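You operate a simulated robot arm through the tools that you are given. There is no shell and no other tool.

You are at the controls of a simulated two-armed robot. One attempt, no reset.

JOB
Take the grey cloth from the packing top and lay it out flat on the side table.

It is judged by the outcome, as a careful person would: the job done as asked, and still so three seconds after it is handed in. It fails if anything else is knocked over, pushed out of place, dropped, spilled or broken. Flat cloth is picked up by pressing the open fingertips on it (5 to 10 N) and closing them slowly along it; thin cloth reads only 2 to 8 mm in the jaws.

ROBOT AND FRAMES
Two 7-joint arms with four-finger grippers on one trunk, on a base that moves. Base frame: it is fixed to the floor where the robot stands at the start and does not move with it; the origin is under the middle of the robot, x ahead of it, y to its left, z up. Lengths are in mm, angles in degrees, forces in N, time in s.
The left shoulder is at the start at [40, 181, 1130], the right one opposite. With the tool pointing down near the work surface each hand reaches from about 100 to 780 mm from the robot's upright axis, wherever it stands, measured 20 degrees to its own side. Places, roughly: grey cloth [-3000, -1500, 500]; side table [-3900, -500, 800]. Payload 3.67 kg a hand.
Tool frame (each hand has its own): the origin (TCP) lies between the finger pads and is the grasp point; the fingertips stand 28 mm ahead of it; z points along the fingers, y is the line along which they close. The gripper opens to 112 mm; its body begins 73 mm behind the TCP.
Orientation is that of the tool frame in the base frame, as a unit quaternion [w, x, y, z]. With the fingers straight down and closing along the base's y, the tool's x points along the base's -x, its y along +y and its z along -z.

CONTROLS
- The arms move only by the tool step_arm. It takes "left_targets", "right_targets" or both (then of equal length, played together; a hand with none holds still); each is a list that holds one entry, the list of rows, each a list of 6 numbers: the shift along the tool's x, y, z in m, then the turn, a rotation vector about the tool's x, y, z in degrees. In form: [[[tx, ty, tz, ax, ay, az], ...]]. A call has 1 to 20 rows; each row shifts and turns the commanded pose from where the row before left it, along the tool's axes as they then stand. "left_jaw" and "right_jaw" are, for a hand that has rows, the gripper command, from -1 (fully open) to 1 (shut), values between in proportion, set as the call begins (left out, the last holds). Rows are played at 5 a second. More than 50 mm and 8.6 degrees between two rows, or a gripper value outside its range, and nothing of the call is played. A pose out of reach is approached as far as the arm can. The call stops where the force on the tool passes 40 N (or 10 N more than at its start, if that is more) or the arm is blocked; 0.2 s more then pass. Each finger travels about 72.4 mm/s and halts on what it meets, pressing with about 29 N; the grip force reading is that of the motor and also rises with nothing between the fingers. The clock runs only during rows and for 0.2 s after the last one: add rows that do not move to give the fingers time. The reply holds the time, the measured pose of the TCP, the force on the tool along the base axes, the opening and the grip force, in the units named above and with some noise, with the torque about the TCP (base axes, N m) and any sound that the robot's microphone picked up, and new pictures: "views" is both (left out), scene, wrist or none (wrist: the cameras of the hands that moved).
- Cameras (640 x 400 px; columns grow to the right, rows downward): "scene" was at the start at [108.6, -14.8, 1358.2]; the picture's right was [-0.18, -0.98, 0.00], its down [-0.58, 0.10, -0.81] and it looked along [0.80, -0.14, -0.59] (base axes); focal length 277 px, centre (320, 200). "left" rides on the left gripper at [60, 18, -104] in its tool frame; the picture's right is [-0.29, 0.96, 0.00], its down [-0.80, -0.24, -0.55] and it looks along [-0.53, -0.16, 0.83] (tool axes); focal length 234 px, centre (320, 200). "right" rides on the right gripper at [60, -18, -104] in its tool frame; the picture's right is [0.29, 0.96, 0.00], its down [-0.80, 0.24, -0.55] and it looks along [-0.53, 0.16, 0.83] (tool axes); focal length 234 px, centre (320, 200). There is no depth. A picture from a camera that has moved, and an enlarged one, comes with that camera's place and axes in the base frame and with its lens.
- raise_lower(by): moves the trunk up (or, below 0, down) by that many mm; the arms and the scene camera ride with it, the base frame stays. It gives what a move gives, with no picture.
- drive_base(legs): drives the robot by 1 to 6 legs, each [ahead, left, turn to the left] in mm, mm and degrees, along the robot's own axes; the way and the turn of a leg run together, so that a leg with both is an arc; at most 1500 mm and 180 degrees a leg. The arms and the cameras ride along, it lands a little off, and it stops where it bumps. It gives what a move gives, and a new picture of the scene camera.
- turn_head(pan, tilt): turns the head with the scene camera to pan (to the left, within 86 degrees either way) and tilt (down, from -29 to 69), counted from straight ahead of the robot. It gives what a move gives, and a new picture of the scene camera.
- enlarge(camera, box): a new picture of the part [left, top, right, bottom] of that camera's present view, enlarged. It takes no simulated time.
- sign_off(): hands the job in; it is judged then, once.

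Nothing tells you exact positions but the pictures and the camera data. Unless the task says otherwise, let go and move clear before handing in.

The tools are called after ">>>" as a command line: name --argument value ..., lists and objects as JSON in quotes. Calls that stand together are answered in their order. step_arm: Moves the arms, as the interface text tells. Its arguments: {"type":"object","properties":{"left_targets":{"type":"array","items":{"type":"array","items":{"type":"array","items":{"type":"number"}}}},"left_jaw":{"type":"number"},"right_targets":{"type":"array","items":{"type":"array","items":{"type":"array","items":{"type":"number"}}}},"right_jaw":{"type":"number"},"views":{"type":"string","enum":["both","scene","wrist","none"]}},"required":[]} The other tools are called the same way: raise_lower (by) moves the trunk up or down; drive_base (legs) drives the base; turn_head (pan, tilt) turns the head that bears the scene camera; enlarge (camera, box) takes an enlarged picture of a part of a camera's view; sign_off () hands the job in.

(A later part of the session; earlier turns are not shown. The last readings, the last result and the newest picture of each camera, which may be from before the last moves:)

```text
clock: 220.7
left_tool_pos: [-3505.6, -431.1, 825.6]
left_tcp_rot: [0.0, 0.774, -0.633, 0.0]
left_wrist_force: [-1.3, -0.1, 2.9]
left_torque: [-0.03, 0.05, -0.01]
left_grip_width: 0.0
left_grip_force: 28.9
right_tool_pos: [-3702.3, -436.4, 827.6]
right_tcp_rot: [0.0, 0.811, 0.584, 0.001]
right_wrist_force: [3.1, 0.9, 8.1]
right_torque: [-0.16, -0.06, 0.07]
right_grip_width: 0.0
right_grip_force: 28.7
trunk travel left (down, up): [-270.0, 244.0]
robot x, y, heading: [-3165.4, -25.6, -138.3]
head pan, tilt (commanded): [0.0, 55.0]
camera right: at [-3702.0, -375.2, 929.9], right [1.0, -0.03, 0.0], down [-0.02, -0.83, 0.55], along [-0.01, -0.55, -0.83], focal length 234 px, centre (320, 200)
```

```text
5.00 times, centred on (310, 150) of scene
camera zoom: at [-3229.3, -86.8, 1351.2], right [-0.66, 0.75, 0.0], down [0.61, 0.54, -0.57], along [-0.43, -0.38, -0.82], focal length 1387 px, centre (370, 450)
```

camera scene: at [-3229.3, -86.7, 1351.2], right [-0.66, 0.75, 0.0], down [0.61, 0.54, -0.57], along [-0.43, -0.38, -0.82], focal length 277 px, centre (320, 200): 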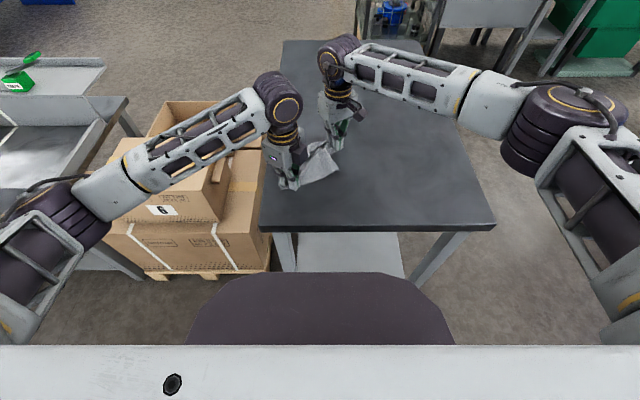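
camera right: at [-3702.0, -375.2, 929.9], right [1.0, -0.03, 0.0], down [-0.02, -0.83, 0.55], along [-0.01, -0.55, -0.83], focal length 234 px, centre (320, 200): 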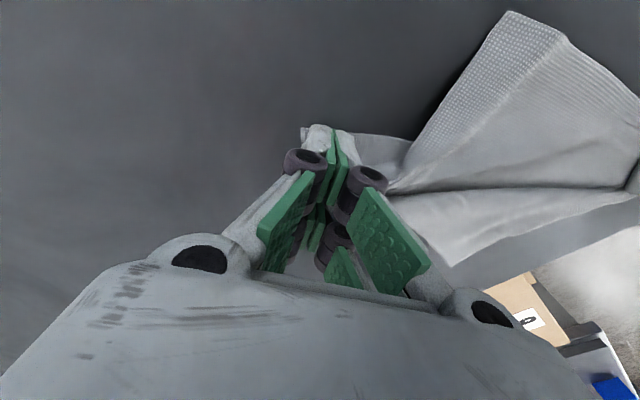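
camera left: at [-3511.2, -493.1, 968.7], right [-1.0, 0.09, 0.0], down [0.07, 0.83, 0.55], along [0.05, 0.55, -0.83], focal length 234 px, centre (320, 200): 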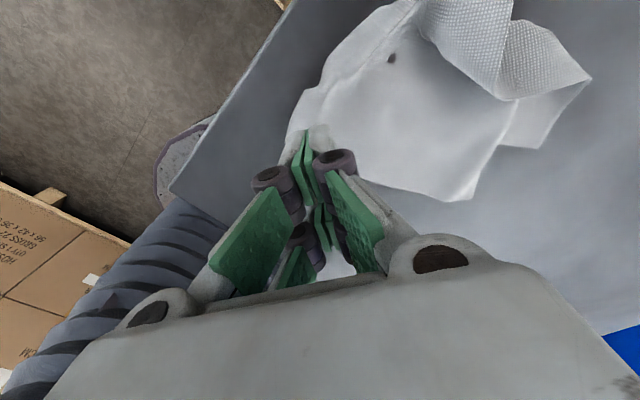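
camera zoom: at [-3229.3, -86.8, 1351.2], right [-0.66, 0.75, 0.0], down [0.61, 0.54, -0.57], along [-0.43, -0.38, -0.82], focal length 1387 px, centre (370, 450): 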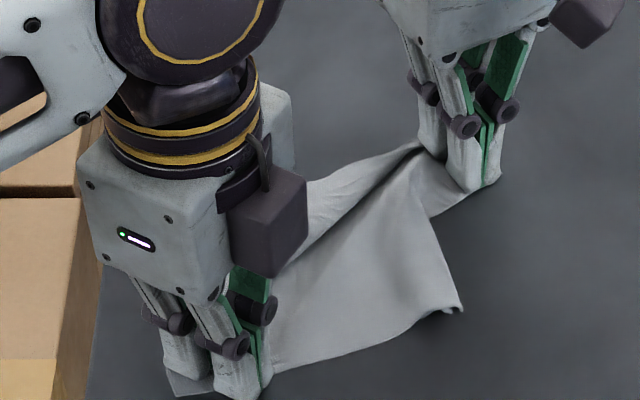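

The diagonal is taut; what remains is a pleat along it. I lift both hands straight up and look before spreading across it.

>>> step_arm --left_targets '[[[0, 0, -0.006, 0, 0, 0], [0, 0, -0.02, 0, 0, 0], [0, 0, -0.045, 0, 0, 0], [0, 0, -0.045, 0, 0, 0], [0, 0, -0.045, 0, 0, 0], [0.03, -0.03, 0, 0, 0, 0], [0.03, -0.03, 0, 0, 0, 0]]]' --right_targets '[[[0, 0, -0.006, 0, 0, 0], [0, 0, -0.02, 0, 0, 0], [0, 0, -0.045, 0, 0, 0], [0, 0, -0.045, 0, 0, 0], [0, 0, -0.045, 0, 0, 0], [0, -0.045, 0, 0, 0, 0], [0, -0.045, 0, 0, 0, 0]]]' --views "both"

>>> enlarge --camera "scene" --box '[260, 110, 360, 190]'

>>> enlarge --camera "right" --box '[320, 0, 640, 200]'

```text
clock: 222.3
left_tool_pos: [-3432.4, -479.2, 988.8]
left_tcp_rot: [-0.001, 0.775, -0.632, 0.001]
left_wrist_force: [-0.2, 0.5, -0.7]
left_torque: [0.02, 0.03, -0.01]
left_grip_width: 0.0
left_grip_force: 29.2
right_tool_pos: [-3779.0, -410.9, 987.1]
right_tcp_rot: [0.0, 0.81, 0.586, 0.0]
right_wrist_force: [0.4, 0.1, -0.4]
right_torque: [-0.01, 0.01, 0.01]
right_grip_width: 0.0
right_grip_force: 29.8
right hand out of reach, approached as far as the arm can: row 7
trunk travel left (down, up): [-270.0, 244.0]
robot x, y, heading: [-3166.3, -25.0, -138.6]
head pan, tilt (commanded): [0.0, 55.0]
camera scene: at [-3228.9, -87.9, 1351.1], right [-0.66, 0.75, 0.0], down [0.61, 0.54, -0.57], along [-0.43, -0.38, -0.82], focal length 277 px, centre (320, 200)
camera right: at [-3778.6, -349.0, 1089.6], right [1.0, -0.03, 0.0], down [-0.02, -0.83, 0.55], along [-0.01, -0.55, -0.83], focal length 234 px, centre (320, 200)
camera left: at [-3438.1, -540.7, 1093.6], right [-1.0, 0.09, 0.0], down [0.07, 0.83, 0.55], along [0.05, 0.55, -0.83], focal length 234 px, centre (320, 200)
```

scene: 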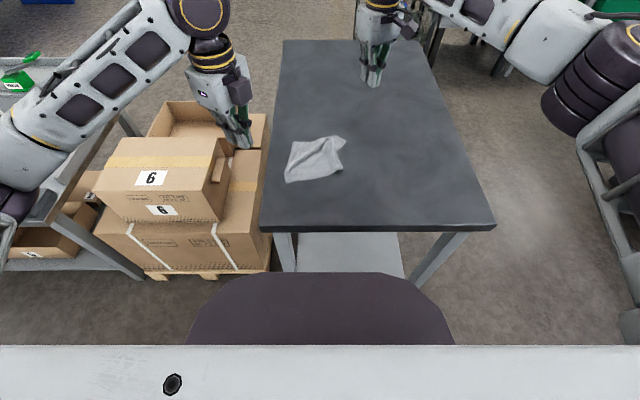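
right: 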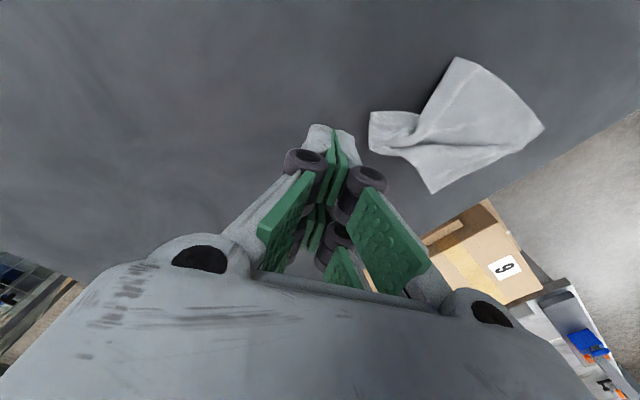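
left: 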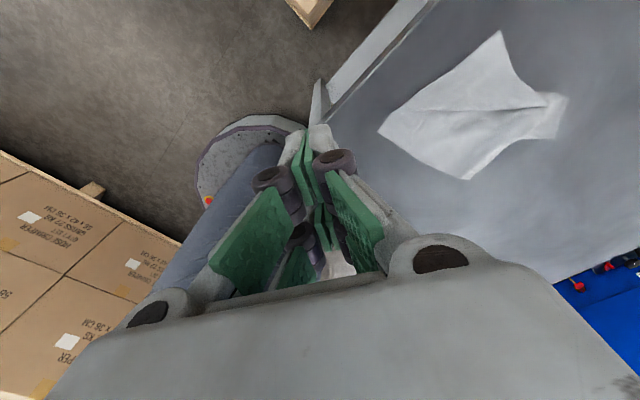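

```text
5.00 times, centred on (310, 150) of scene
camera zoom: at [-3228.9, -87.9, 1351.1], right [-0.66, 0.75, 0.0], down [0.61, 0.54, -0.57], along [-0.43, -0.38, -0.82], focal length 1387 px, centre (370, 450)
```

zoom: 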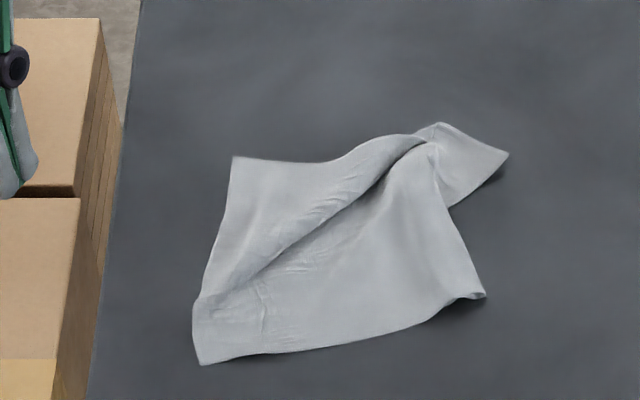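

```text
2.00 times, centred on (480, 100) of right
camera zoom: at [-3778.6, -349.0, 1089.6], right [1.0, -0.03, 0.0], down [-0.02, -0.83, 0.55], along [-0.01, -0.55, -0.83], focal length 468 px, centre (0, 400)
```

zoom: 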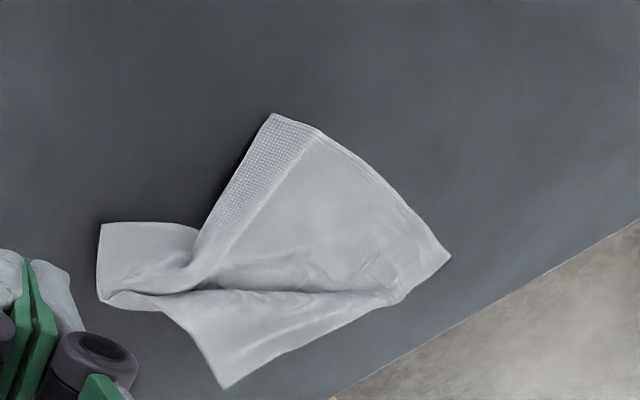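

Now the shape is clear: corners about NL(528,-84), FL(679,-78), FR(681,79), NR(574,60), with one diagonal pleat. I'll pin the far-left part with the left hand and draw the near-right corner outward with the right; both hands move over their spots.

>>> step_arm --left_targets '[[[-0.0017, 0.0353, 0, 0, 0, 0], [-0.0017, 0.0353, 0, 0, 0, 0], [-0.0017, 0.0353, 0, 0, 0, 0], [-0.0017, 0.0353, 0, 0, 0, 0], [-0.0017, 0.0353, 0, 0, 0, 0], [0, 0, 0.04, 0, 0, 0], [0, 0, 0.04, 0, 0, 0], [0, 0, 0.04, 0, 0, 0]]]' --right_targets '[[[0.0175, 0.0323, 0, 0, 0, 0], [0.0175, 0.0323, 0, 0, 0, 0], [0.0175, 0.0323, 0, 0, 0, 0], [0.0175, 0.0323, 0, 0, 0, 0], [0, 0, 0, 0, 0, 0], [0, 0, 0.04, 0, 0, 0], [0, 0, 0.04, 0, 0, 0], [0, 0, 0.03, 0, 0, 0]]]' --views "both"

>>> enlarge --camera "scene" --box '[260, 110, 360, 190]'

```text
clock: 224.1
left_tool_pos: [-3609.7, -505.5, 867.7]
left_tcp_rot: [-0.001, 0.775, -0.632, 0.002]
left_wrist_force: [0.1, 1.1, 0.2]
left_torque: [0.04, 0.01, 0.0]
left_grip_width: 0.0
left_grip_force: 29.1
right_tool_pos: [-3638.9, -384.4, 874.5]
right_tcp_rot: [0.001, 0.812, 0.584, 0.002]
right_wrist_force: [-0.4, -0.9, -0.2]
right_torque: [0.0, 0.01, -0.02]
right_grip_width: 0.0
right_grip_force: 29.0
trunk travel left (down, up): [-270.0, 244.0]
robot x, y, heading: [-3164.9, -25.0, -138.8]
head pan, tilt (commanded): [0.0, 55.0]
camera scene: at [-3231.2, -88.4, 1351.0], right [-0.66, 0.75, 0.0], down [0.61, 0.54, -0.57], along [-0.43, -0.38, -0.82], focal length 277 px, centre (320, 200)
camera right: at [-3637.3, -322.0, 978.4], right [1.0, -0.03, 0.0], down [-0.03, -0.83, 0.55], along [-0.01, -0.55, -0.83], focal length 234 px, centre (320, 200)
camera left: at [-3615.4, -569.1, 972.0], right [-1.0, 0.09, 0.0], down [0.07, 0.83, 0.55], along [0.05, 0.55, -0.83], focal length 234 px, centre (320, 200)
```

scene: 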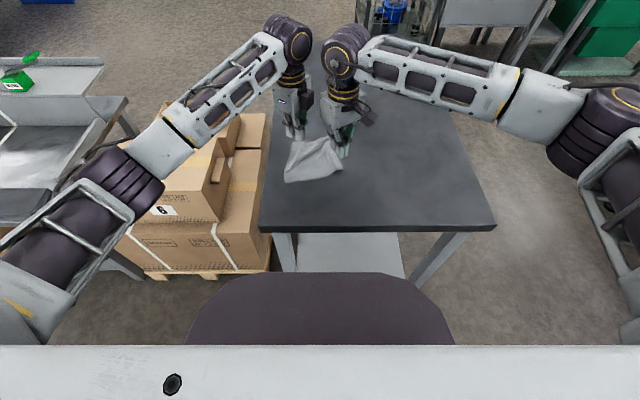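
right: 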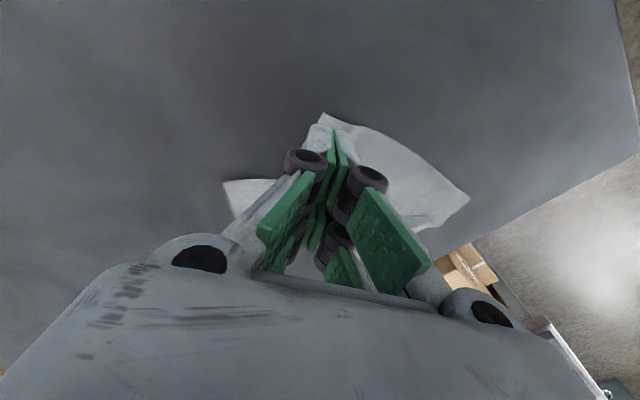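
left: 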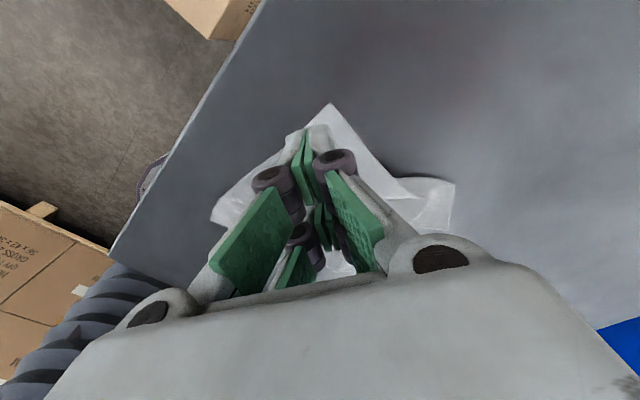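

```text
5.00 times, centred on (310, 150) of scene
camera zoom: at [-3231.2, -88.4, 1351.0], right [-0.66, 0.75, 0.0], down [0.61, 0.54, -0.57], along [-0.43, -0.38, -0.82], focal length 1387 px, centre (370, 450)
```

zoom: 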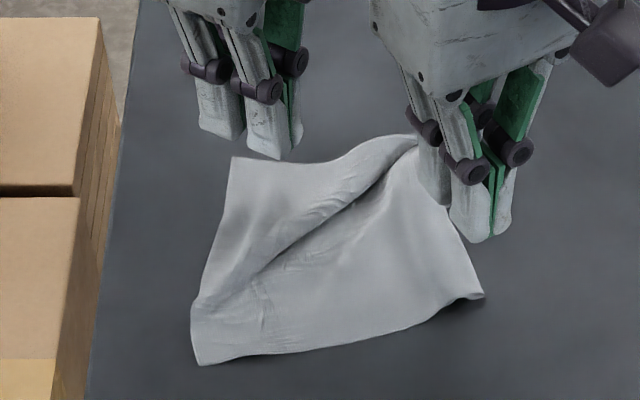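

Both hands are close to their corners; I shift each about 12 mm inward onto the cloth and lower to just above it.

>>> step_arm --left_targets '[[[-0.012, 0.004, 0, 0, 0, 0], [0, 0, 0.02, 0, 0, 0], [0, 0, 0.015, 0, 0, 0], [0, 0, 0.003, 0, 0, 0], [0, 0, 0, 0, 0, 0]]]' --right_targets '[[[-0.012, 0, 0, 0, 0, 0], [0, 0, 0.02, 0, 0, 0], [0, 0, 0.02, 0, 0, 0], [0, 0, 0.004, 0, 0, 0], [0, 0, 0, 0, 0, 0]]]' --views "wrist"

```text
clock: 225.3
left_tool_pos: [-3615.5, -494.4, 828.4]
left_tcp_rot: [-0.001, 0.775, -0.632, 0.001]
left_wrist_force: [-1.1, -0.2, 0.6]
left_torque: [-0.01, 0.0, 0.02]
left_grip_width: 0.0
left_grip_force: 28.8
right_tool_pos: [-3639.5, -396.3, 829.9]
right_tcp_rot: [0.0, 0.811, 0.585, 0.001]
right_wrist_force: [0.3, 0.1, 0.2]
right_torque: [0.0, -0.01, 0.01]
right_grip_width: 0.0
right_grip_force: 28.9
trunk travel left (down, up): [-270.0, 244.0]
robot x, y, heading: [-3161.0, -25.5, -138.5]
head pan, tilt (commanded): [0.0, 55.0]
camera right: at [-3638.7, -333.6, 934.0], right [1.0, -0.03, 0.0], down [-0.03, -0.83, 0.55], along [-0.01, -0.55, -0.83], focal length 234 px, centre (320, 200)
camera left: at [-3620.7, -556.9, 934.0], right [-1.0, 0.09, 0.0], down [0.07, 0.83, 0.55], along [0.05, 0.55, -0.83], focal length 234 px, centre (320, 200)
```

right: 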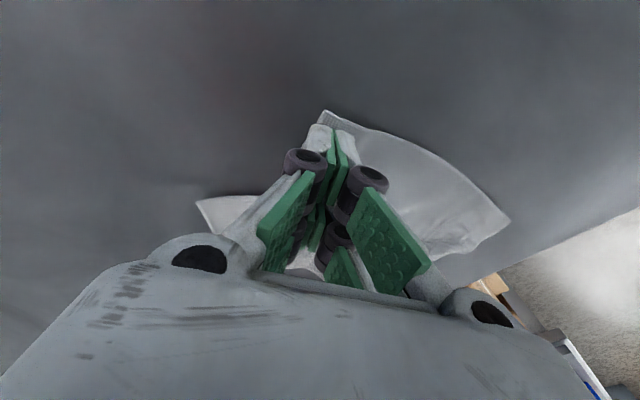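
left: 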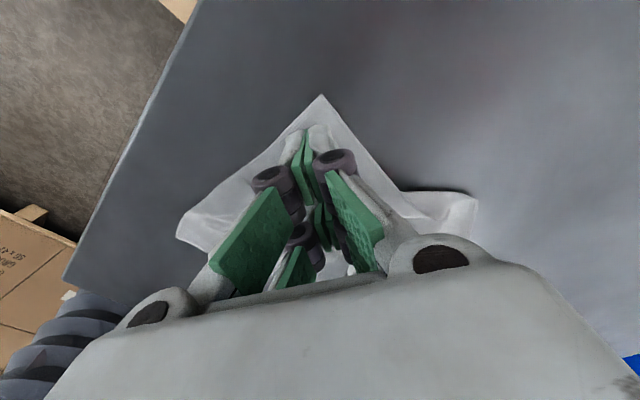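

Both fingertip clusters sit on their corners. I lower each the last millimetres to contact.

>>> step_arm --left_targets '[[[0, 0, 0.001, 0, 0, 0], [0, 0, 0.001, 0, 0, 0], [0, 0, 0, 0, 0, 0]]]' --right_targets '[[[0, 0, 0.001, 0, 0, 0], [0, 0, 0.001, 0, 0, 0], [0, 0, 0, 0, 0, 0]]]' --views "none"

```text
clock: 226.1
left_tool_pos: [-3614.7, -495.6, 826.3]
left_tcp_rot: [0.0, 0.775, -0.632, 0.001]
left_wrist_force: [0.4, -0.7, 0.8]
left_torque: [0.01, 0.0, 0.01]
left_grip_width: 0.2
left_grip_force: 28.8
right_tool_pos: [-3638.0, -397.0, 828.9]
right_tcp_rot: [0.0, 0.811, 0.585, 0.001]
right_wrist_force: [-0.2, 0.1, -0.2]
right_torque: [-0.01, 0.01, 0.0]
right_grip_width: 0.0
right_grip_force: 29.0
trunk travel left (down, up): [-270.0, 244.0]
robot x, y, heading: [-3160.0, -27.7, -138.5]
head pan, tilt (commanded): [0.0, 55.0]
```

>>> step_arm --left_targets '[[[0, 0, 0.001, 0, 0, 0], [0, 0, 0, 0, 0, 0]]]' --right_targets '[[[0, 0, 0.0015, 0, 0, 0], [0, 0, 0, 0, 0, 0]]]' --views "none"

```text
clock: 226.7
left_tool_pos: [-3615.5, -494.3, 826.1]
left_tcp_rot: [-0.001, 0.775, -0.632, 0.0]
left_wrist_force: [0.4, -0.5, 0.8]
left_torque: [0.01, -0.01, -0.01]
left_grip_width: 0.1
left_grip_force: 28.6
right_tool_pos: [-3639.1, -398.1, 828.2]
right_tcp_rot: [0.0, 0.811, 0.585, 0.001]
right_wrist_force: [-0.2, -0.2, -0.3]
right_torque: [0.0, 0.01, 0.02]
right_grip_width: 0.0
right_grip_force: 28.7
trunk travel left (down, up): [-270.0, 244.0]
robot x, y, heading: [-3163.1, -25.4, -138.7]
head pan, tilt (commanded): [0.0, 55.0]
```

>>> step_arm --left_targets '[[[0, 0, 0.001, 0, 0, 0], [0, 0, 0, 0, 0, 0]]]' --right_targets '[[[0, 0, 0.0015, 0, 0, 0], [0, 0, 0, 0, 0, 0]]]' --views "none"

```text
clock: 227.3
left_tool_pos: [-3615.5, -494.8, 826.7]
left_tcp_rot: [0.001, 0.775, -0.632, 0.0]
left_wrist_force: [0.7, 0.2, 5.2]
left_torque: [-0.01, -0.02, -0.03]
left_grip_width: 0.2
left_grip_force: 28.7
right_tool_pos: [-3636.8, -397.5, 827.0]
right_tcp_rot: [0.0, 0.811, 0.584, 0.001]
right_wrist_force: [-0.1, -0.4, 0.8]
right_torque: [-0.01, 0.02, -0.02]
right_grip_width: 0.0
right_grip_force: 29.1
trunk travel left (down, up): [-270.0, 244.0]
robot x, y, heading: [-3161.3, -25.2, -138.5]
head pan, tilt (commanded): [0.0, 55.0]
```

Left holds 5 N; the right just touches. I press a little more with both and draw the near-right corner outward 24 mm.

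>>> step_arm --left_targets '[[[0, 0, 0.0006, 0, 0, 0], [0, 0, 0, 0, 0, 0], [0, 0, 0, 0, 0, 0], [0, 0, 0, 0, 0, 0], [0, 0, 0, 0, 0, 0], [0, 0, 0, 0, 0, 0]]]' --right_targets '[[[0, 0, 0.0007, 0, 0, 0], [0, 0, 0.0006, 0, 0, 0], [0.0077, -0.002, 0, 0, 0, 0], [0.0077, -0.002, 0, 0, 0, 0], [0.0077, -0.002, 0, 0, 0, 0], [0, 0, 0, 0, 0, 0]]]' --views "both"

>>> enlarge --camera "scene" --box '[260, 110, 360, 190]'

```text
clock: 228.7
left_tool_pos: [-3613.4, -492.7, 827.1]
left_tcp_rot: [0.0, 0.775, -0.632, 0.0]
left_wrist_force: [-0.6, 1.2, 5.2]
left_torque: [0.02, 0.02, 0.03]
left_grip_width: 0.0
left_grip_force: 29.4
right_tool_pos: [-3634.9, -372.9, 826.9]
right_tcp_rot: [0.001, 0.811, 0.585, 0.0]
right_wrist_force: [-0.3, -2.4, 16.0]
right_torque: [0.08, -0.04, -0.01]
right_grip_width: 0.0
right_grip_force: 28.9
trunk travel left (down, up): [-270.0, 244.0]
robot x, y, heading: [-3164.2, -22.4, -138.4]
head pan, tilt (commanded): [0.0, 55.0]
camera scene: at [-3229.0, -86.6, 1351.3], right [-0.66, 0.75, 0.0], down [0.61, 0.54, -0.57], along [-0.43, -0.38, -0.82], focal length 277 px, centre (320, 200)
camera right: at [-3634.8, -309.5, 930.1], right [1.0, -0.03, 0.0], down [-0.02, -0.83, 0.56], along [-0.02, -0.55, -0.83], focal length 234 px, centre (320, 200)
camera left: at [-3619.8, -555.6, 931.0], right [-1.0, 0.09, 0.0], down [0.07, 0.83, 0.55], along [0.05, 0.55, -0.83], focal length 234 px, centre (320, 200)
```

scene: 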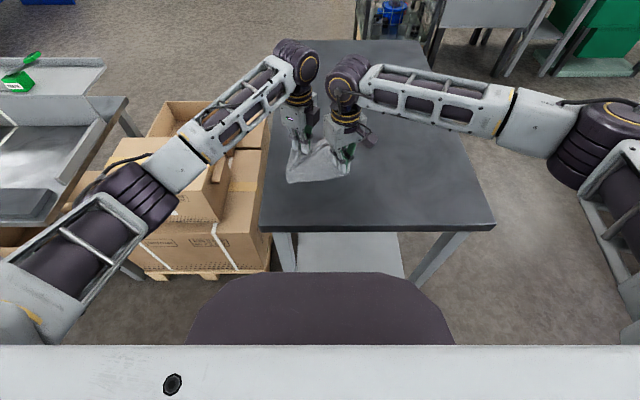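
right: 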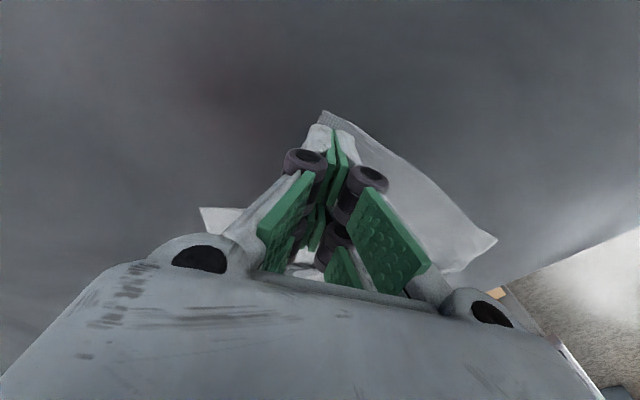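
left: 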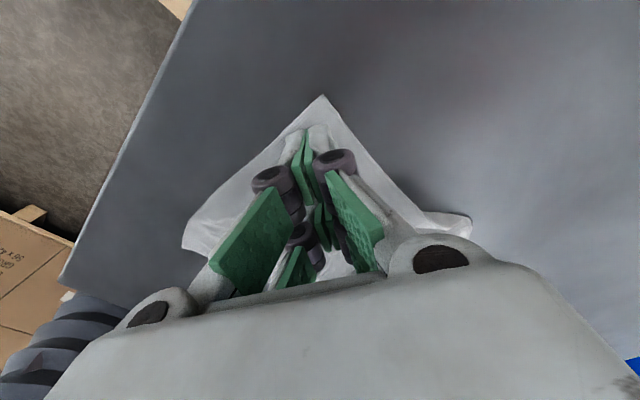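

```text
5.00 times, centred on (310, 150) of scene
camera zoom: at [-3229.0, -86.6, 1351.3], right [-0.66, 0.75, 0.0], down [0.61, 0.54, -0.57], along [-0.43, -0.38, -0.82], focal length 1387 px, centre (370, 450)
```

zoom: 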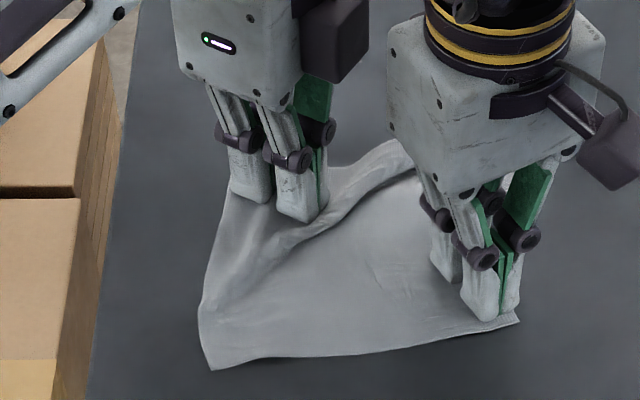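

It works: the near edge is straightening. I draw the corner another 16 mm outward.

>>> step_arm --left_targets '[[[0, 0, 0, 0, 0, 0], [0, 0, 0, 0, 0, 0], [0, 0, 0, 0, 0, 0]]]' --right_targets '[[[0.0077, -0.002, 0, 0, 0, 0], [0.0077, -0.002, 0, 0, 0, 0], [0, 0, 0, 0, 0, 0]]]' --views "none"

>>> enlarge --camera "scene" --box '[260, 110, 360, 190]'

```text
clock: 229.5
left_tool_pos: [-3614.2, -493.4, 827.2]
left_tcp_rot: [0.0, 0.775, -0.632, 0.0]
left_wrist_force: [-1.0, 0.7, 5.3]
left_torque: [0.02, -0.01, 0.0]
left_grip_width: 0.0
left_grip_force: 29.4
right_tool_pos: [-3633.8, -356.2, 826.0]
right_tcp_rot: [0.001, 0.811, 0.585, 0.001]
right_wrist_force: [-1.0, -2.8, 14.4]
right_torque: [0.07, -0.06, -0.06]
right_grip_width: 0.0
right_grip_force: 29.3
trunk travel left (down, up): [-270.0, 244.0]
robot x, y, heading: [-3162.8, -25.8, -138.7]
head pan, tilt (commanded): [0.0, 55.0]
```

```text
5.00 times, centred on (310, 150) of scene
camera zoom: at [-3229.1, -86.5, 1351.3], right [-0.66, 0.75, 0.0], down [0.61, 0.54, -0.57], along [-0.43, -0.38, -0.82], focal length 1387 px, centre (370, 450)
```

zoom: 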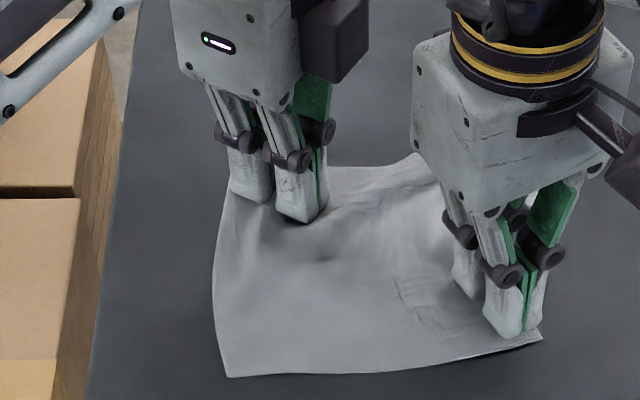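

Nearly flat now. I pull a further 10 mm and check.

>>> step_arm --left_targets '[[[0, 0, 0, 0, 0, 0], [0, 0, 0, 0, 0, 0], [0, 0, 0, 0, 0, 0]]]' --right_targets '[[[0.004, -0.003, 0, 0, 0, 0], [0.004, -0.003, 0, 0, 0, 0], [0, 0, 0, 0, 0, 0]]]' --views "wrist"

>>> enlarge --camera "scene" --box '[260, 110, 360, 190]'

```text
clock: 230.3
left_tool_pos: [-3614.2, -494.1, 827.3]
left_tcp_rot: [0.0, 0.775, -0.632, 0.001]
left_wrist_force: [0.0, 0.3, 5.5]
left_torque: [-0.06, -0.03, 0.03]
left_grip_width: 0.2
left_grip_force: 29.1
right_tool_pos: [-3638.9, -347.5, 826.3]
right_tcp_rot: [0.001, 0.811, 0.585, 0.002]
right_wrist_force: [1.0, -2.9, 13.0]
right_torque: [0.03, -0.12, -0.01]
right_grip_width: 0.0
right_grip_force: 28.6
trunk travel left (down, up): [-270.0, 244.0]
robot x, y, heading: [-3160.5, -27.8, -138.4]
head pan, tilt (commanded): [0.0, 55.0]
camera right: at [-3637.6, -284.4, 930.2], right [1.0, -0.03, 0.0], down [-0.02, -0.83, 0.55], along [-0.01, -0.55, -0.83], focal length 234 px, centre (320, 200)
camera left: at [-3619.7, -555.8, 931.0], right [-1.0, 0.09, 0.0], down [0.07, 0.83, 0.55], along [0.05, 0.55, -0.83], focal length 234 px, centre (320, 200)
```

right: 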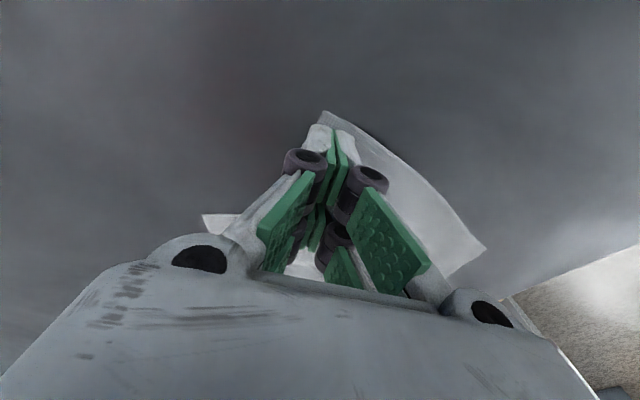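
left: 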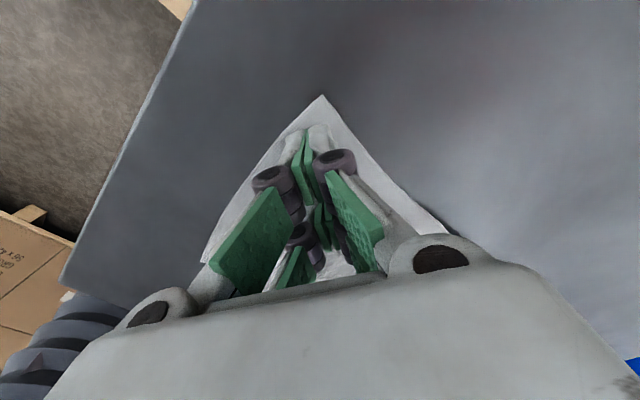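

```text
5.00 times, centred on (310, 150) of scene
camera zoom: at [-3229.1, -86.6, 1351.2], right [-0.66, 0.75, 0.0], down [0.61, 0.54, -0.57], along [-0.43, -0.38, -0.82], focal length 1387 px, centre (370, 450)
```

zoom: 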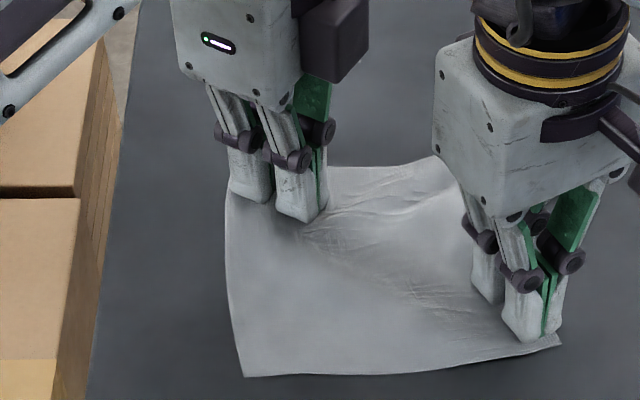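

The sheet now looks flat with only fine wrinkles. I lift both hands straight up and clear to inspect.

>>> step_arm --left_targets '[[[0, 0, -0.006, 0, 0, 0], [0, 0, -0.02, 0, 0, 0], [0, 0, -0.045, 0, 0, 0], [0, 0, -0.045, 0, 0, 0], [0, 0, -0.045, 0, 0, 0], [0.03, -0.03, 0, 0, 0, 0], [0.03, -0.03, 0, 0, 0, 0], [0.02, -0.03, 0, 0, 0, 0]]]' --right_targets '[[[0, 0, -0.006, 0, 0, 0], [0, 0, -0.02, 0, 0, 0], [0, 0, -0.045, 0, 0, 0], [0, 0, -0.045, 0, 0, 0], [0, 0, -0.045, 0, 0, 0], [0.02, -0.04, 0, 0, 0, 0], [0.02, -0.04, 0, 0, 0, 0], [0.02, -0.04, 0, 0, 0, 0]]]' --views "both"

>>> enlarge --camera "scene" --box '[260, 110, 360, 190]'

>>> enlarge --camera "right" --box '[320, 0, 640, 200]'

```text
clock: 232.1
left_tool_pos: [-3510.2, -552.4, 984.0]
left_tcp_rot: [0.001, 0.775, -0.632, 0.001]
left_wrist_force: [0.3, 0.1, 0.2]
left_torque: [-0.01, 0.0, 0.02]
left_grip_width: 0.1
left_grip_force: 29.2
right_tool_pos: [-3737.6, -252.0, 988.2]
right_tcp_rot: [0.001, 0.81, 0.586, 0.0]
right_wrist_force: [-0.7, 0.4, 1.0]
right_torque: [0.0, 0.01, -0.04]
right_grip_width: 0.5
right_grip_force: 29.4
trunk travel left (down, up): [-270.0, 244.0]
robot x, y, heading: [-3166.4, -25.3, -138.7]
head pan, tilt (commanded): [0.0, 55.0]
camera scene: at [-3229.7, -86.7, 1351.2], right [-0.66, 0.75, 0.0], down [0.61, 0.54, -0.57], along [-0.43, -0.38, -0.82], focal length 277 px, centre (320, 200)
camera right: at [-3736.8, -189.7, 1090.8], right [1.0, -0.03, 0.0], down [-0.02, -0.83, 0.55], along [-0.01, -0.55, -0.83], focal length 234 px, centre (320, 200)
camera left: at [-3515.5, -615.2, 1089.3], right [-1.0, 0.09, 0.0], down [0.07, 0.83, 0.55], along [0.05, 0.55, -0.83], focal length 234 px, centre (320, 200)
```

scene: 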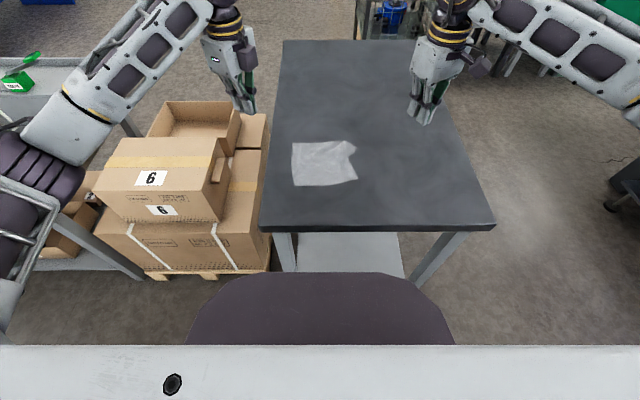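
right: 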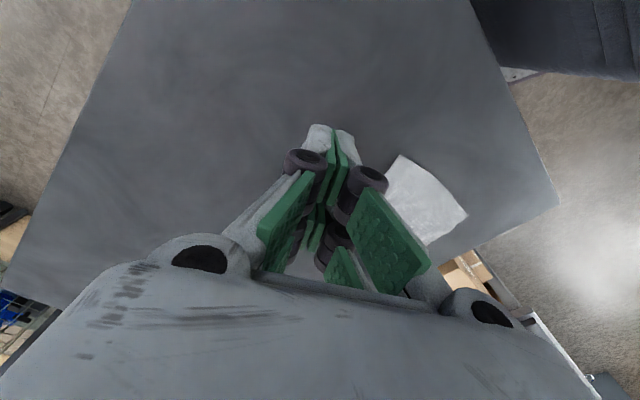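
left: 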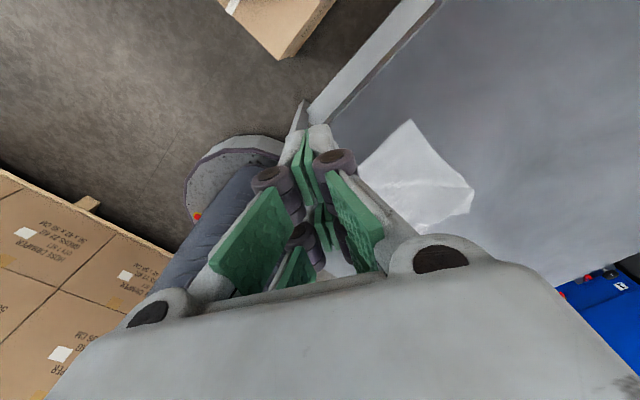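

```text
5.00 times, centred on (310, 150) of scene
camera zoom: at [-3229.7, -86.7, 1351.2], right [-0.66, 0.75, 0.0], down [0.61, 0.54, -0.57], along [-0.43, -0.38, -0.82], focal length 1387 px, centre (370, 450)
```

zoom: 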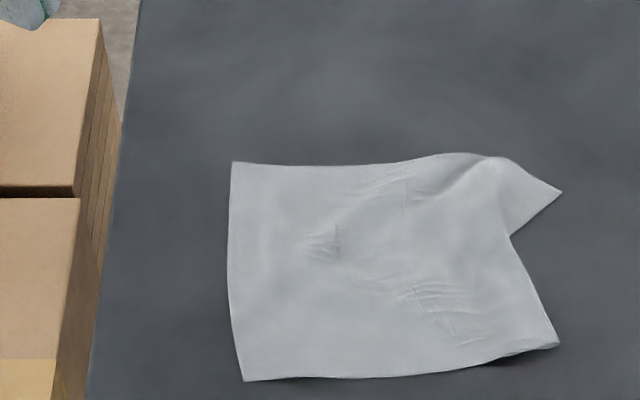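

```text
2.00 times, centred on (480, 100) of right
camera zoom: at [-3736.8, -189.7, 1090.8], right [1.0, -0.03, 0.0], down [-0.02, -0.83, 0.55], along [-0.01, -0.55, -0.83], focal length 468 px, centre (0, 400)
```

zoom: 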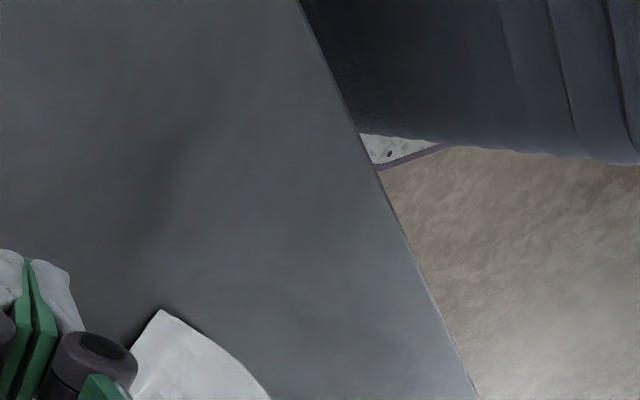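

Very close: the left and far edges are right, but the right edge still has a dart near the far-right corner and perhaps a small tuck at the near-right. I zoom in there.

>>> enlarge --camera "scene" --box '[325, 135, 365, 190]'

>>> enlarge --camera "left" --box '[340, 100, 500, 240]'

>>> enlarge --camera "right" --box '[370, 140, 480, 250]'

```text
7.27 times, centred on (345, 162) of scene
camera zoom: at [-3229.7, -86.7, 1351.2], right [-0.66, 0.75, 0.0], down [0.61, 0.54, -0.57], along [-0.43, -0.38, -0.82], focal length 2017 px, centre (138, 473)
```

zoom: 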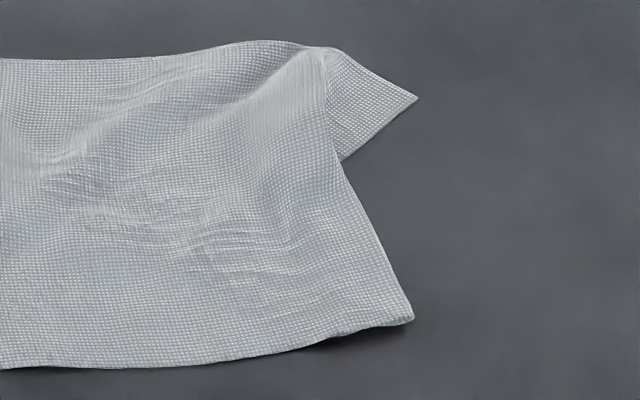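

```text
2.86 times, centred on (420, 170) of left
camera zoom: at [-3515.5, -615.2, 1089.3], right [-1.0, 0.09, 0.0], down [0.07, 0.83, 0.55], along [0.05, 0.55, -0.83], focal length 669 px, centre (34, 286)
```

zoom: 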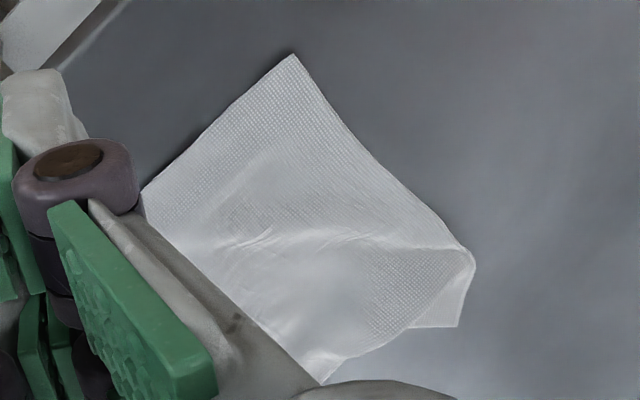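

```text
3.64 times, centred on (425, 195) of right
camera zoom: at [-3736.8, -189.7, 1090.8], right [1.0, -0.03, 0.0], down [-0.02, -0.83, 0.55], along [-0.01, -0.55, -0.83], focal length 852 px, centre (-62, 218)
```

zoom: 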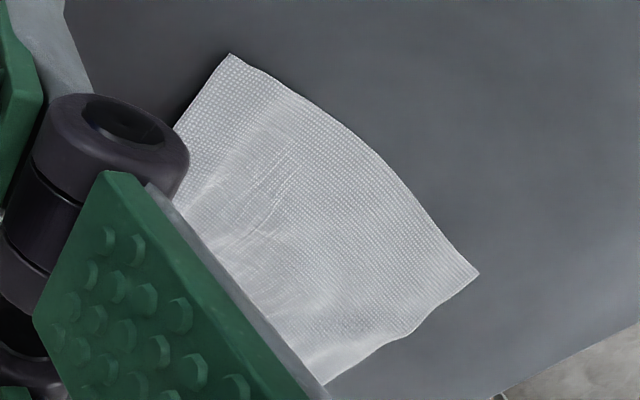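

The remaining defect is a strip (about 30 mm wide) still folded under along the right edge, exposed only as a triangle at the far-right corner. I'll anchor that exposed triangle with the right hand and draw the main sheet left with the left hand, so the strip is unrolled; first I turn both hands back and place them above.

>>> step_arm --left_targets '[[[0, 0, 0, 0, 0, -7.5], [0, 0, 0, 0, 0, -7.5], [0, 0, 0, 0, 0, -7.5], [0, 0, 0, 0, 0, -7.5], [-0.0335, -0.003, 0, 0, 0, 0], [-0.0335, -0.003, 0, 0, 0, 0], [-0.0335, -0.003, 0, 0, 0, 0], [-0.0335, -0.003, 0, 0, 0, 0], [0, 0, 0, 0, 0, 0]]]' --right_targets '[[[0, 0, 0, 0, 0, 7], [0, 0, 0, 0, 0, 7], [0, 0, 0, 0, 0, 7], [0, 0, 0, 0, 0, 6], [-0.019, 0.03, 0, 0, 0, 0], [-0.019, 0.03, 0, 0, 0, 0], [-0.019, 0.03, 0, 0, 0, 0], [-0.019, 0.03, 0, 0, 0, 0], [0, 0, 0, 0, 0, 0]]]' --left_jaw -0.4 --views "both"

```text
clock: 234.1
left_tool_pos: [-3593.2, -447.0, 983.9]
left_tcp_rot: [0.0, 0.912, -0.409, 0.001]
left_wrist_force: [0.2, -0.6, 0.3]
left_torque: [0.03, 0.03, -0.01]
left_grip_width: 78.6
left_grip_force: 0.1
right_tool_pos: [-3701.3, -390.3, 984.7]
right_tcp_rot: [0.0, 0.925, 0.379, 0.002]
right_wrist_force: [-0.2, 0.0, 0.0]
right_torque: [-0.01, 0.0, 0.0]
right_grip_width: 0.0
right_grip_force: 29.3
trunk travel left (down, up): [-270.0, 244.0]
robot x, y, heading: [-3165.4, -25.0, -138.3]
head pan, tilt (commanded): [0.0, 55.0]
camera scene: at [-3230.0, -87.1, 1351.1], right [-0.66, 0.75, 0.0], down [0.61, 0.54, -0.57], along [-0.43, -0.38, -0.82], focal length 277 px, centre (320, 200)
camera right: at [-3673.1, -334.6, 1088.8], right [0.88, -0.48, 0.0], down [-0.4, -0.73, 0.55], along [-0.26, -0.49, -0.83], focal length 234 px, centre (320, 200)
camera left: at [-3565.0, -503.7, 1088.1], right [-0.91, -0.42, 0.0], down [-0.35, 0.76, 0.55], along [-0.23, 0.5, -0.83], focal length 234 px, centre (320, 200)
```

scene: 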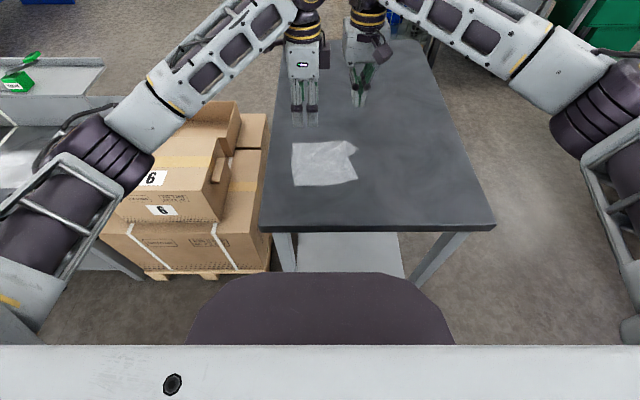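
right: 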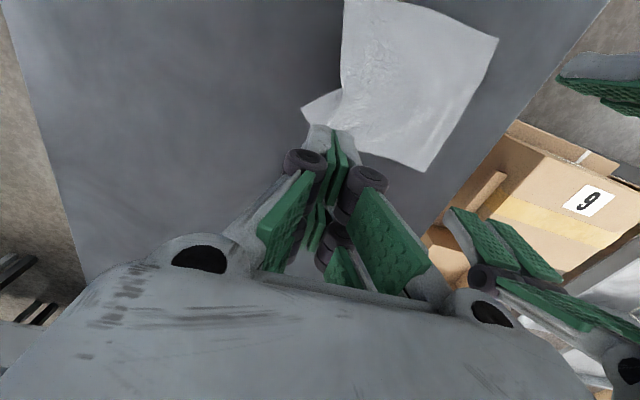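
left: 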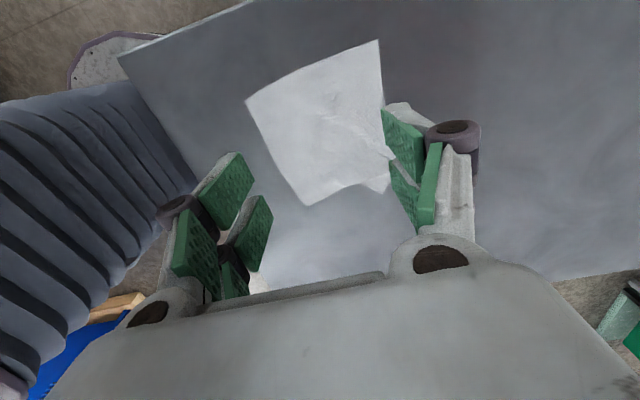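

Both hands are well placed: the right over the exposed triangle, the left over the main sheet. I lower both to just above the cloth.

>>> step_arm --left_targets '[[[0, 0, 0.04, 0, 0, 0], [0, 0, 0.04, 0, 0, 0], [0, 0, 0.04, 0, 0, 0], [0, 0, 0.03, 0, 0, 0], [0, 0, 0, 0, 0, 0], [0, 0, 0, 0, 0, 0]]]' --right_targets '[[[-0.002, 0.008, 0, 0, 0, 0], [0, 0, 0.04, 0, 0, 0], [0, 0, 0.04, 0, 0, 0], [0, 0, 0.04, 0, 0, 0], [0, 0, 0.025, 0, 0, 0], [0, 0, 0, 0, 0, 0]]]' --views "wrist"

>>> enlarge --camera "scene" --box '[270, 110, 370, 190]'

```text
clock: 235.5
left_tool_pos: [-3591.1, -448.7, 832.7]
left_tcp_rot: [-0.001, 0.912, -0.41, 0.001]
left_wrist_force: [-0.4, 0.5, -0.4]
left_torque: [0.01, 0.02, 0.0]
left_grip_width: 78.5
left_grip_force: 0.1
right_tool_pos: [-3699.2, -399.6, 841.1]
right_tcp_rot: [0.0, 0.925, 0.38, 0.0]
right_wrist_force: [0.5, 0.1, -1.0]
right_torque: [-0.01, 0.0, -0.02]
right_grip_width: 0.0
right_grip_force: 29.5
trunk travel left (down, up): [-270.0, 244.0]
robot x, y, heading: [-3165.7, -25.4, -138.4]
head pan, tilt (commanded): [0.0, 55.0]
camera right: at [-3669.8, -343.6, 945.2], right [0.88, -0.48, 0.0], down [-0.4, -0.73, 0.55], along [-0.26, -0.49, -0.83], focal length 234 px, centre (320, 200)
camera left: at [-3564.7, -505.3, 937.8], right [-0.91, -0.42, 0.0], down [-0.35, 0.76, 0.55], along [-0.23, 0.5, -0.83], focal length 234 px, centre (320, 200)
```

right: 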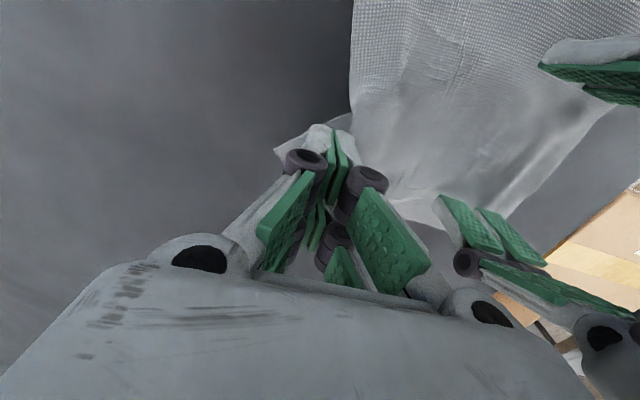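
left: 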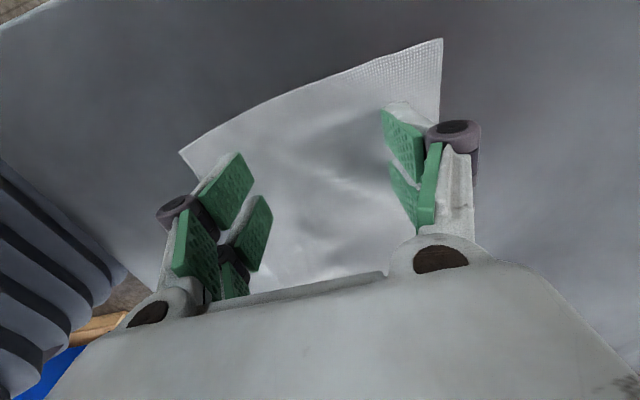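

```text
5.00 times, centred on (320, 150) of scene
camera zoom: at [-3230.3, -87.6, 1351.1], right [-0.66, 0.75, 0.0], down [0.61, 0.54, -0.57], along [-0.43, -0.38, -0.82], focal length 1387 px, centre (320, 450)
```

zoom: 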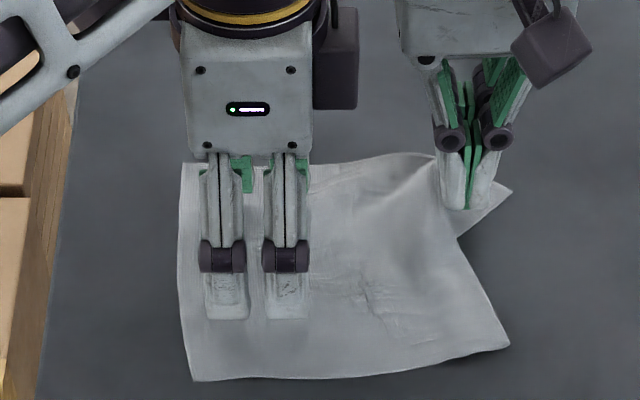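

The right fingertips will land on the exposed triangle. I shift them 4 mm outward and lower both to contact.

>>> step_arm --left_targets '[[[0, 0, 0.006, 0, 0, 0], [0, 0, 0.002, 0, 0, 0], [0, 0, 0, 0, 0, 0]]]' --right_targets '[[[0, -0.004, 0.006, 0, 0, 0], [0, 0, 0.005, 0, 0, 0], [0, 0, 0, 0, 0, 0]]]' --views "none"

>>> step_arm --left_targets '[[[0, 0, 0.001, 0, 0, 0], [0, 0, 0, 0, 0, 0]]]' --right_targets '[[[0, 0, 0.0015, 0, 0, 0], [0, 0, 0, 0, 0, 0]]]' --views "none"

```text
clock: 236.3
left_tool_pos: [-3592.0, -446.4, 827.8]
left_tcp_rot: [-0.001, 0.912, -0.41, 0.002]
left_wrist_force: [-0.4, 0.1, 1.0]
left_torque: [-0.02, -0.01, 0.0]
left_grip_width: 78.3
left_grip_force: 0.0
right_tool_pos: [-3701.8, -395.5, 829.5]
right_tcp_rot: [0.0, 0.925, 0.379, 0.001]
right_wrist_force: [-0.3, 0.1, 0.2]
right_torque: [-0.02, 0.02, 0.01]
right_grip_width: 0.0
right_grip_force: 28.8
trunk travel left (down, up): [-270.0, 244.0]
robot x, y, heading: [-3162.7, -28.0, -138.6]
head pan, tilt (commanded): [0.0, 55.0]
```

```text
clock: 236.9
left_tool_pos: [-3590.9, -447.6, 825.8]
left_tcp_rot: [0.0, 0.912, -0.41, 0.001]
left_wrist_force: [0.6, -0.8, 0.4]
left_torque: [0.01, -0.02, -0.02]
left_grip_width: 78.4
left_grip_force: 0.1
right_tool_pos: [-3701.6, -395.7, 828.9]
right_tcp_rot: [0.0, 0.925, 0.38, 0.001]
right_wrist_force: [0.0, -1.0, 1.2]
right_torque: [-0.01, 0.04, 0.01]
right_grip_width: 0.0
right_grip_force: 29.5
trunk travel left (down, up): [-270.0, 244.0]
robot x, y, heading: [-3162.8, -26.6, -138.8]
head pan, tilt (commanded): [0.0, 55.0]
```

>>> step_arm --left_targets '[[[0, 0, 0.0015, 0, 0, 0], [0, 0, 0, 0, 0, 0]]]' --right_targets '[[[0, 0, 0.0015, 0, 0, 0], [0, 0, 0, 0, 0, 0]]]' --views "none"

```text
clock: 237.5
left_tool_pos: [-3591.8, -447.1, 824.9]
left_tcp_rot: [-0.001, 0.912, -0.41, 0.002]
left_wrist_force: [-1.0, -0.1, 0.0]
left_torque: [0.0, -0.01, 0.0]
left_grip_width: 78.5
left_grip_force: 0.1
right_tool_pos: [-3700.9, -396.1, 827.7]
right_tcp_rot: [0.001, 0.925, 0.379, 0.001]
right_wrist_force: [0.5, 0.0, 1.2]
right_torque: [0.0, 0.02, 0.01]
right_grip_width: 0.0
right_grip_force: 29.1
trunk travel left (down, up): [-270.0, 244.0]
robot x, y, heading: [-3164.0, -26.7, -138.7]
head pan, tilt (commanded): [0.0, 55.0]
```

>>> step_arm --left_targets '[[[0, 0, 0.0015, 0, 0, 0], [0, 0, 0, 0, 0, 0]]]' --right_targets '[[[0, 0, 0.001, 0, 0, 0], [0, 0, 0, 0, 0, 0]]]' --views "none"

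```text
clock: 238.1
left_tool_pos: [-3591.5, -445.6, 822.4]
left_tcp_rot: [0.0, 0.912, -0.41, 0.001]
left_wrist_force: [0.0, 0.7, -0.1]
left_torque: [0.02, 0.0, -0.04]
left_grip_width: 78.4
left_grip_force: 0.0
right_tool_pos: [-3699.9, -396.5, 826.3]
right_tcp_rot: [0.001, 0.925, 0.379, 0.001]
right_wrist_force: [0.3, -0.3, 2.5]
right_torque: [0.0, -0.03, 0.0]
right_grip_width: 0.2
right_grip_force: 28.9
trunk travel left (down, up): [-270.0, 244.0]
robot x, y, heading: [-3163.3, -23.9, -138.4]
head pan, tilt (commanded): [0.0, 55.0]
```

>>> step_arm --left_targets '[[[0, 0, 0.001, 0, 0, 0], [0, 0, 0, 0, 0, 0]]]' --right_targets '[[[0, 0, 0.001, 0, 0, 0], [0, 0, 0, 0, 0, 0]]]' --views "none"

```text
clock: 238.7
left_tool_pos: [-3591.0, -445.5, 822.6]
left_tcp_rot: [0.001, 0.912, -0.41, 0.001]
left_wrist_force: [0.6, -0.3, 0.8]
left_torque: [-0.01, 0.02, -0.01]
left_grip_width: 78.6
left_grip_force: 0.0
right_tool_pos: [-3699.8, -396.6, 825.8]
right_tcp_rot: [0.002, 0.925, 0.379, 0.0]
right_wrist_force: [-1.1, -0.3, 8.4]
right_torque: [0.03, 0.03, 0.01]
right_grip_width: 0.2
right_grip_force: 29.1
trunk travel left (down, up): [-270.0, 244.0]
robot x, y, heading: [-3161.3, -24.2, -138.6]
head pan, tilt (commanded): [0.0, 55.0]
```

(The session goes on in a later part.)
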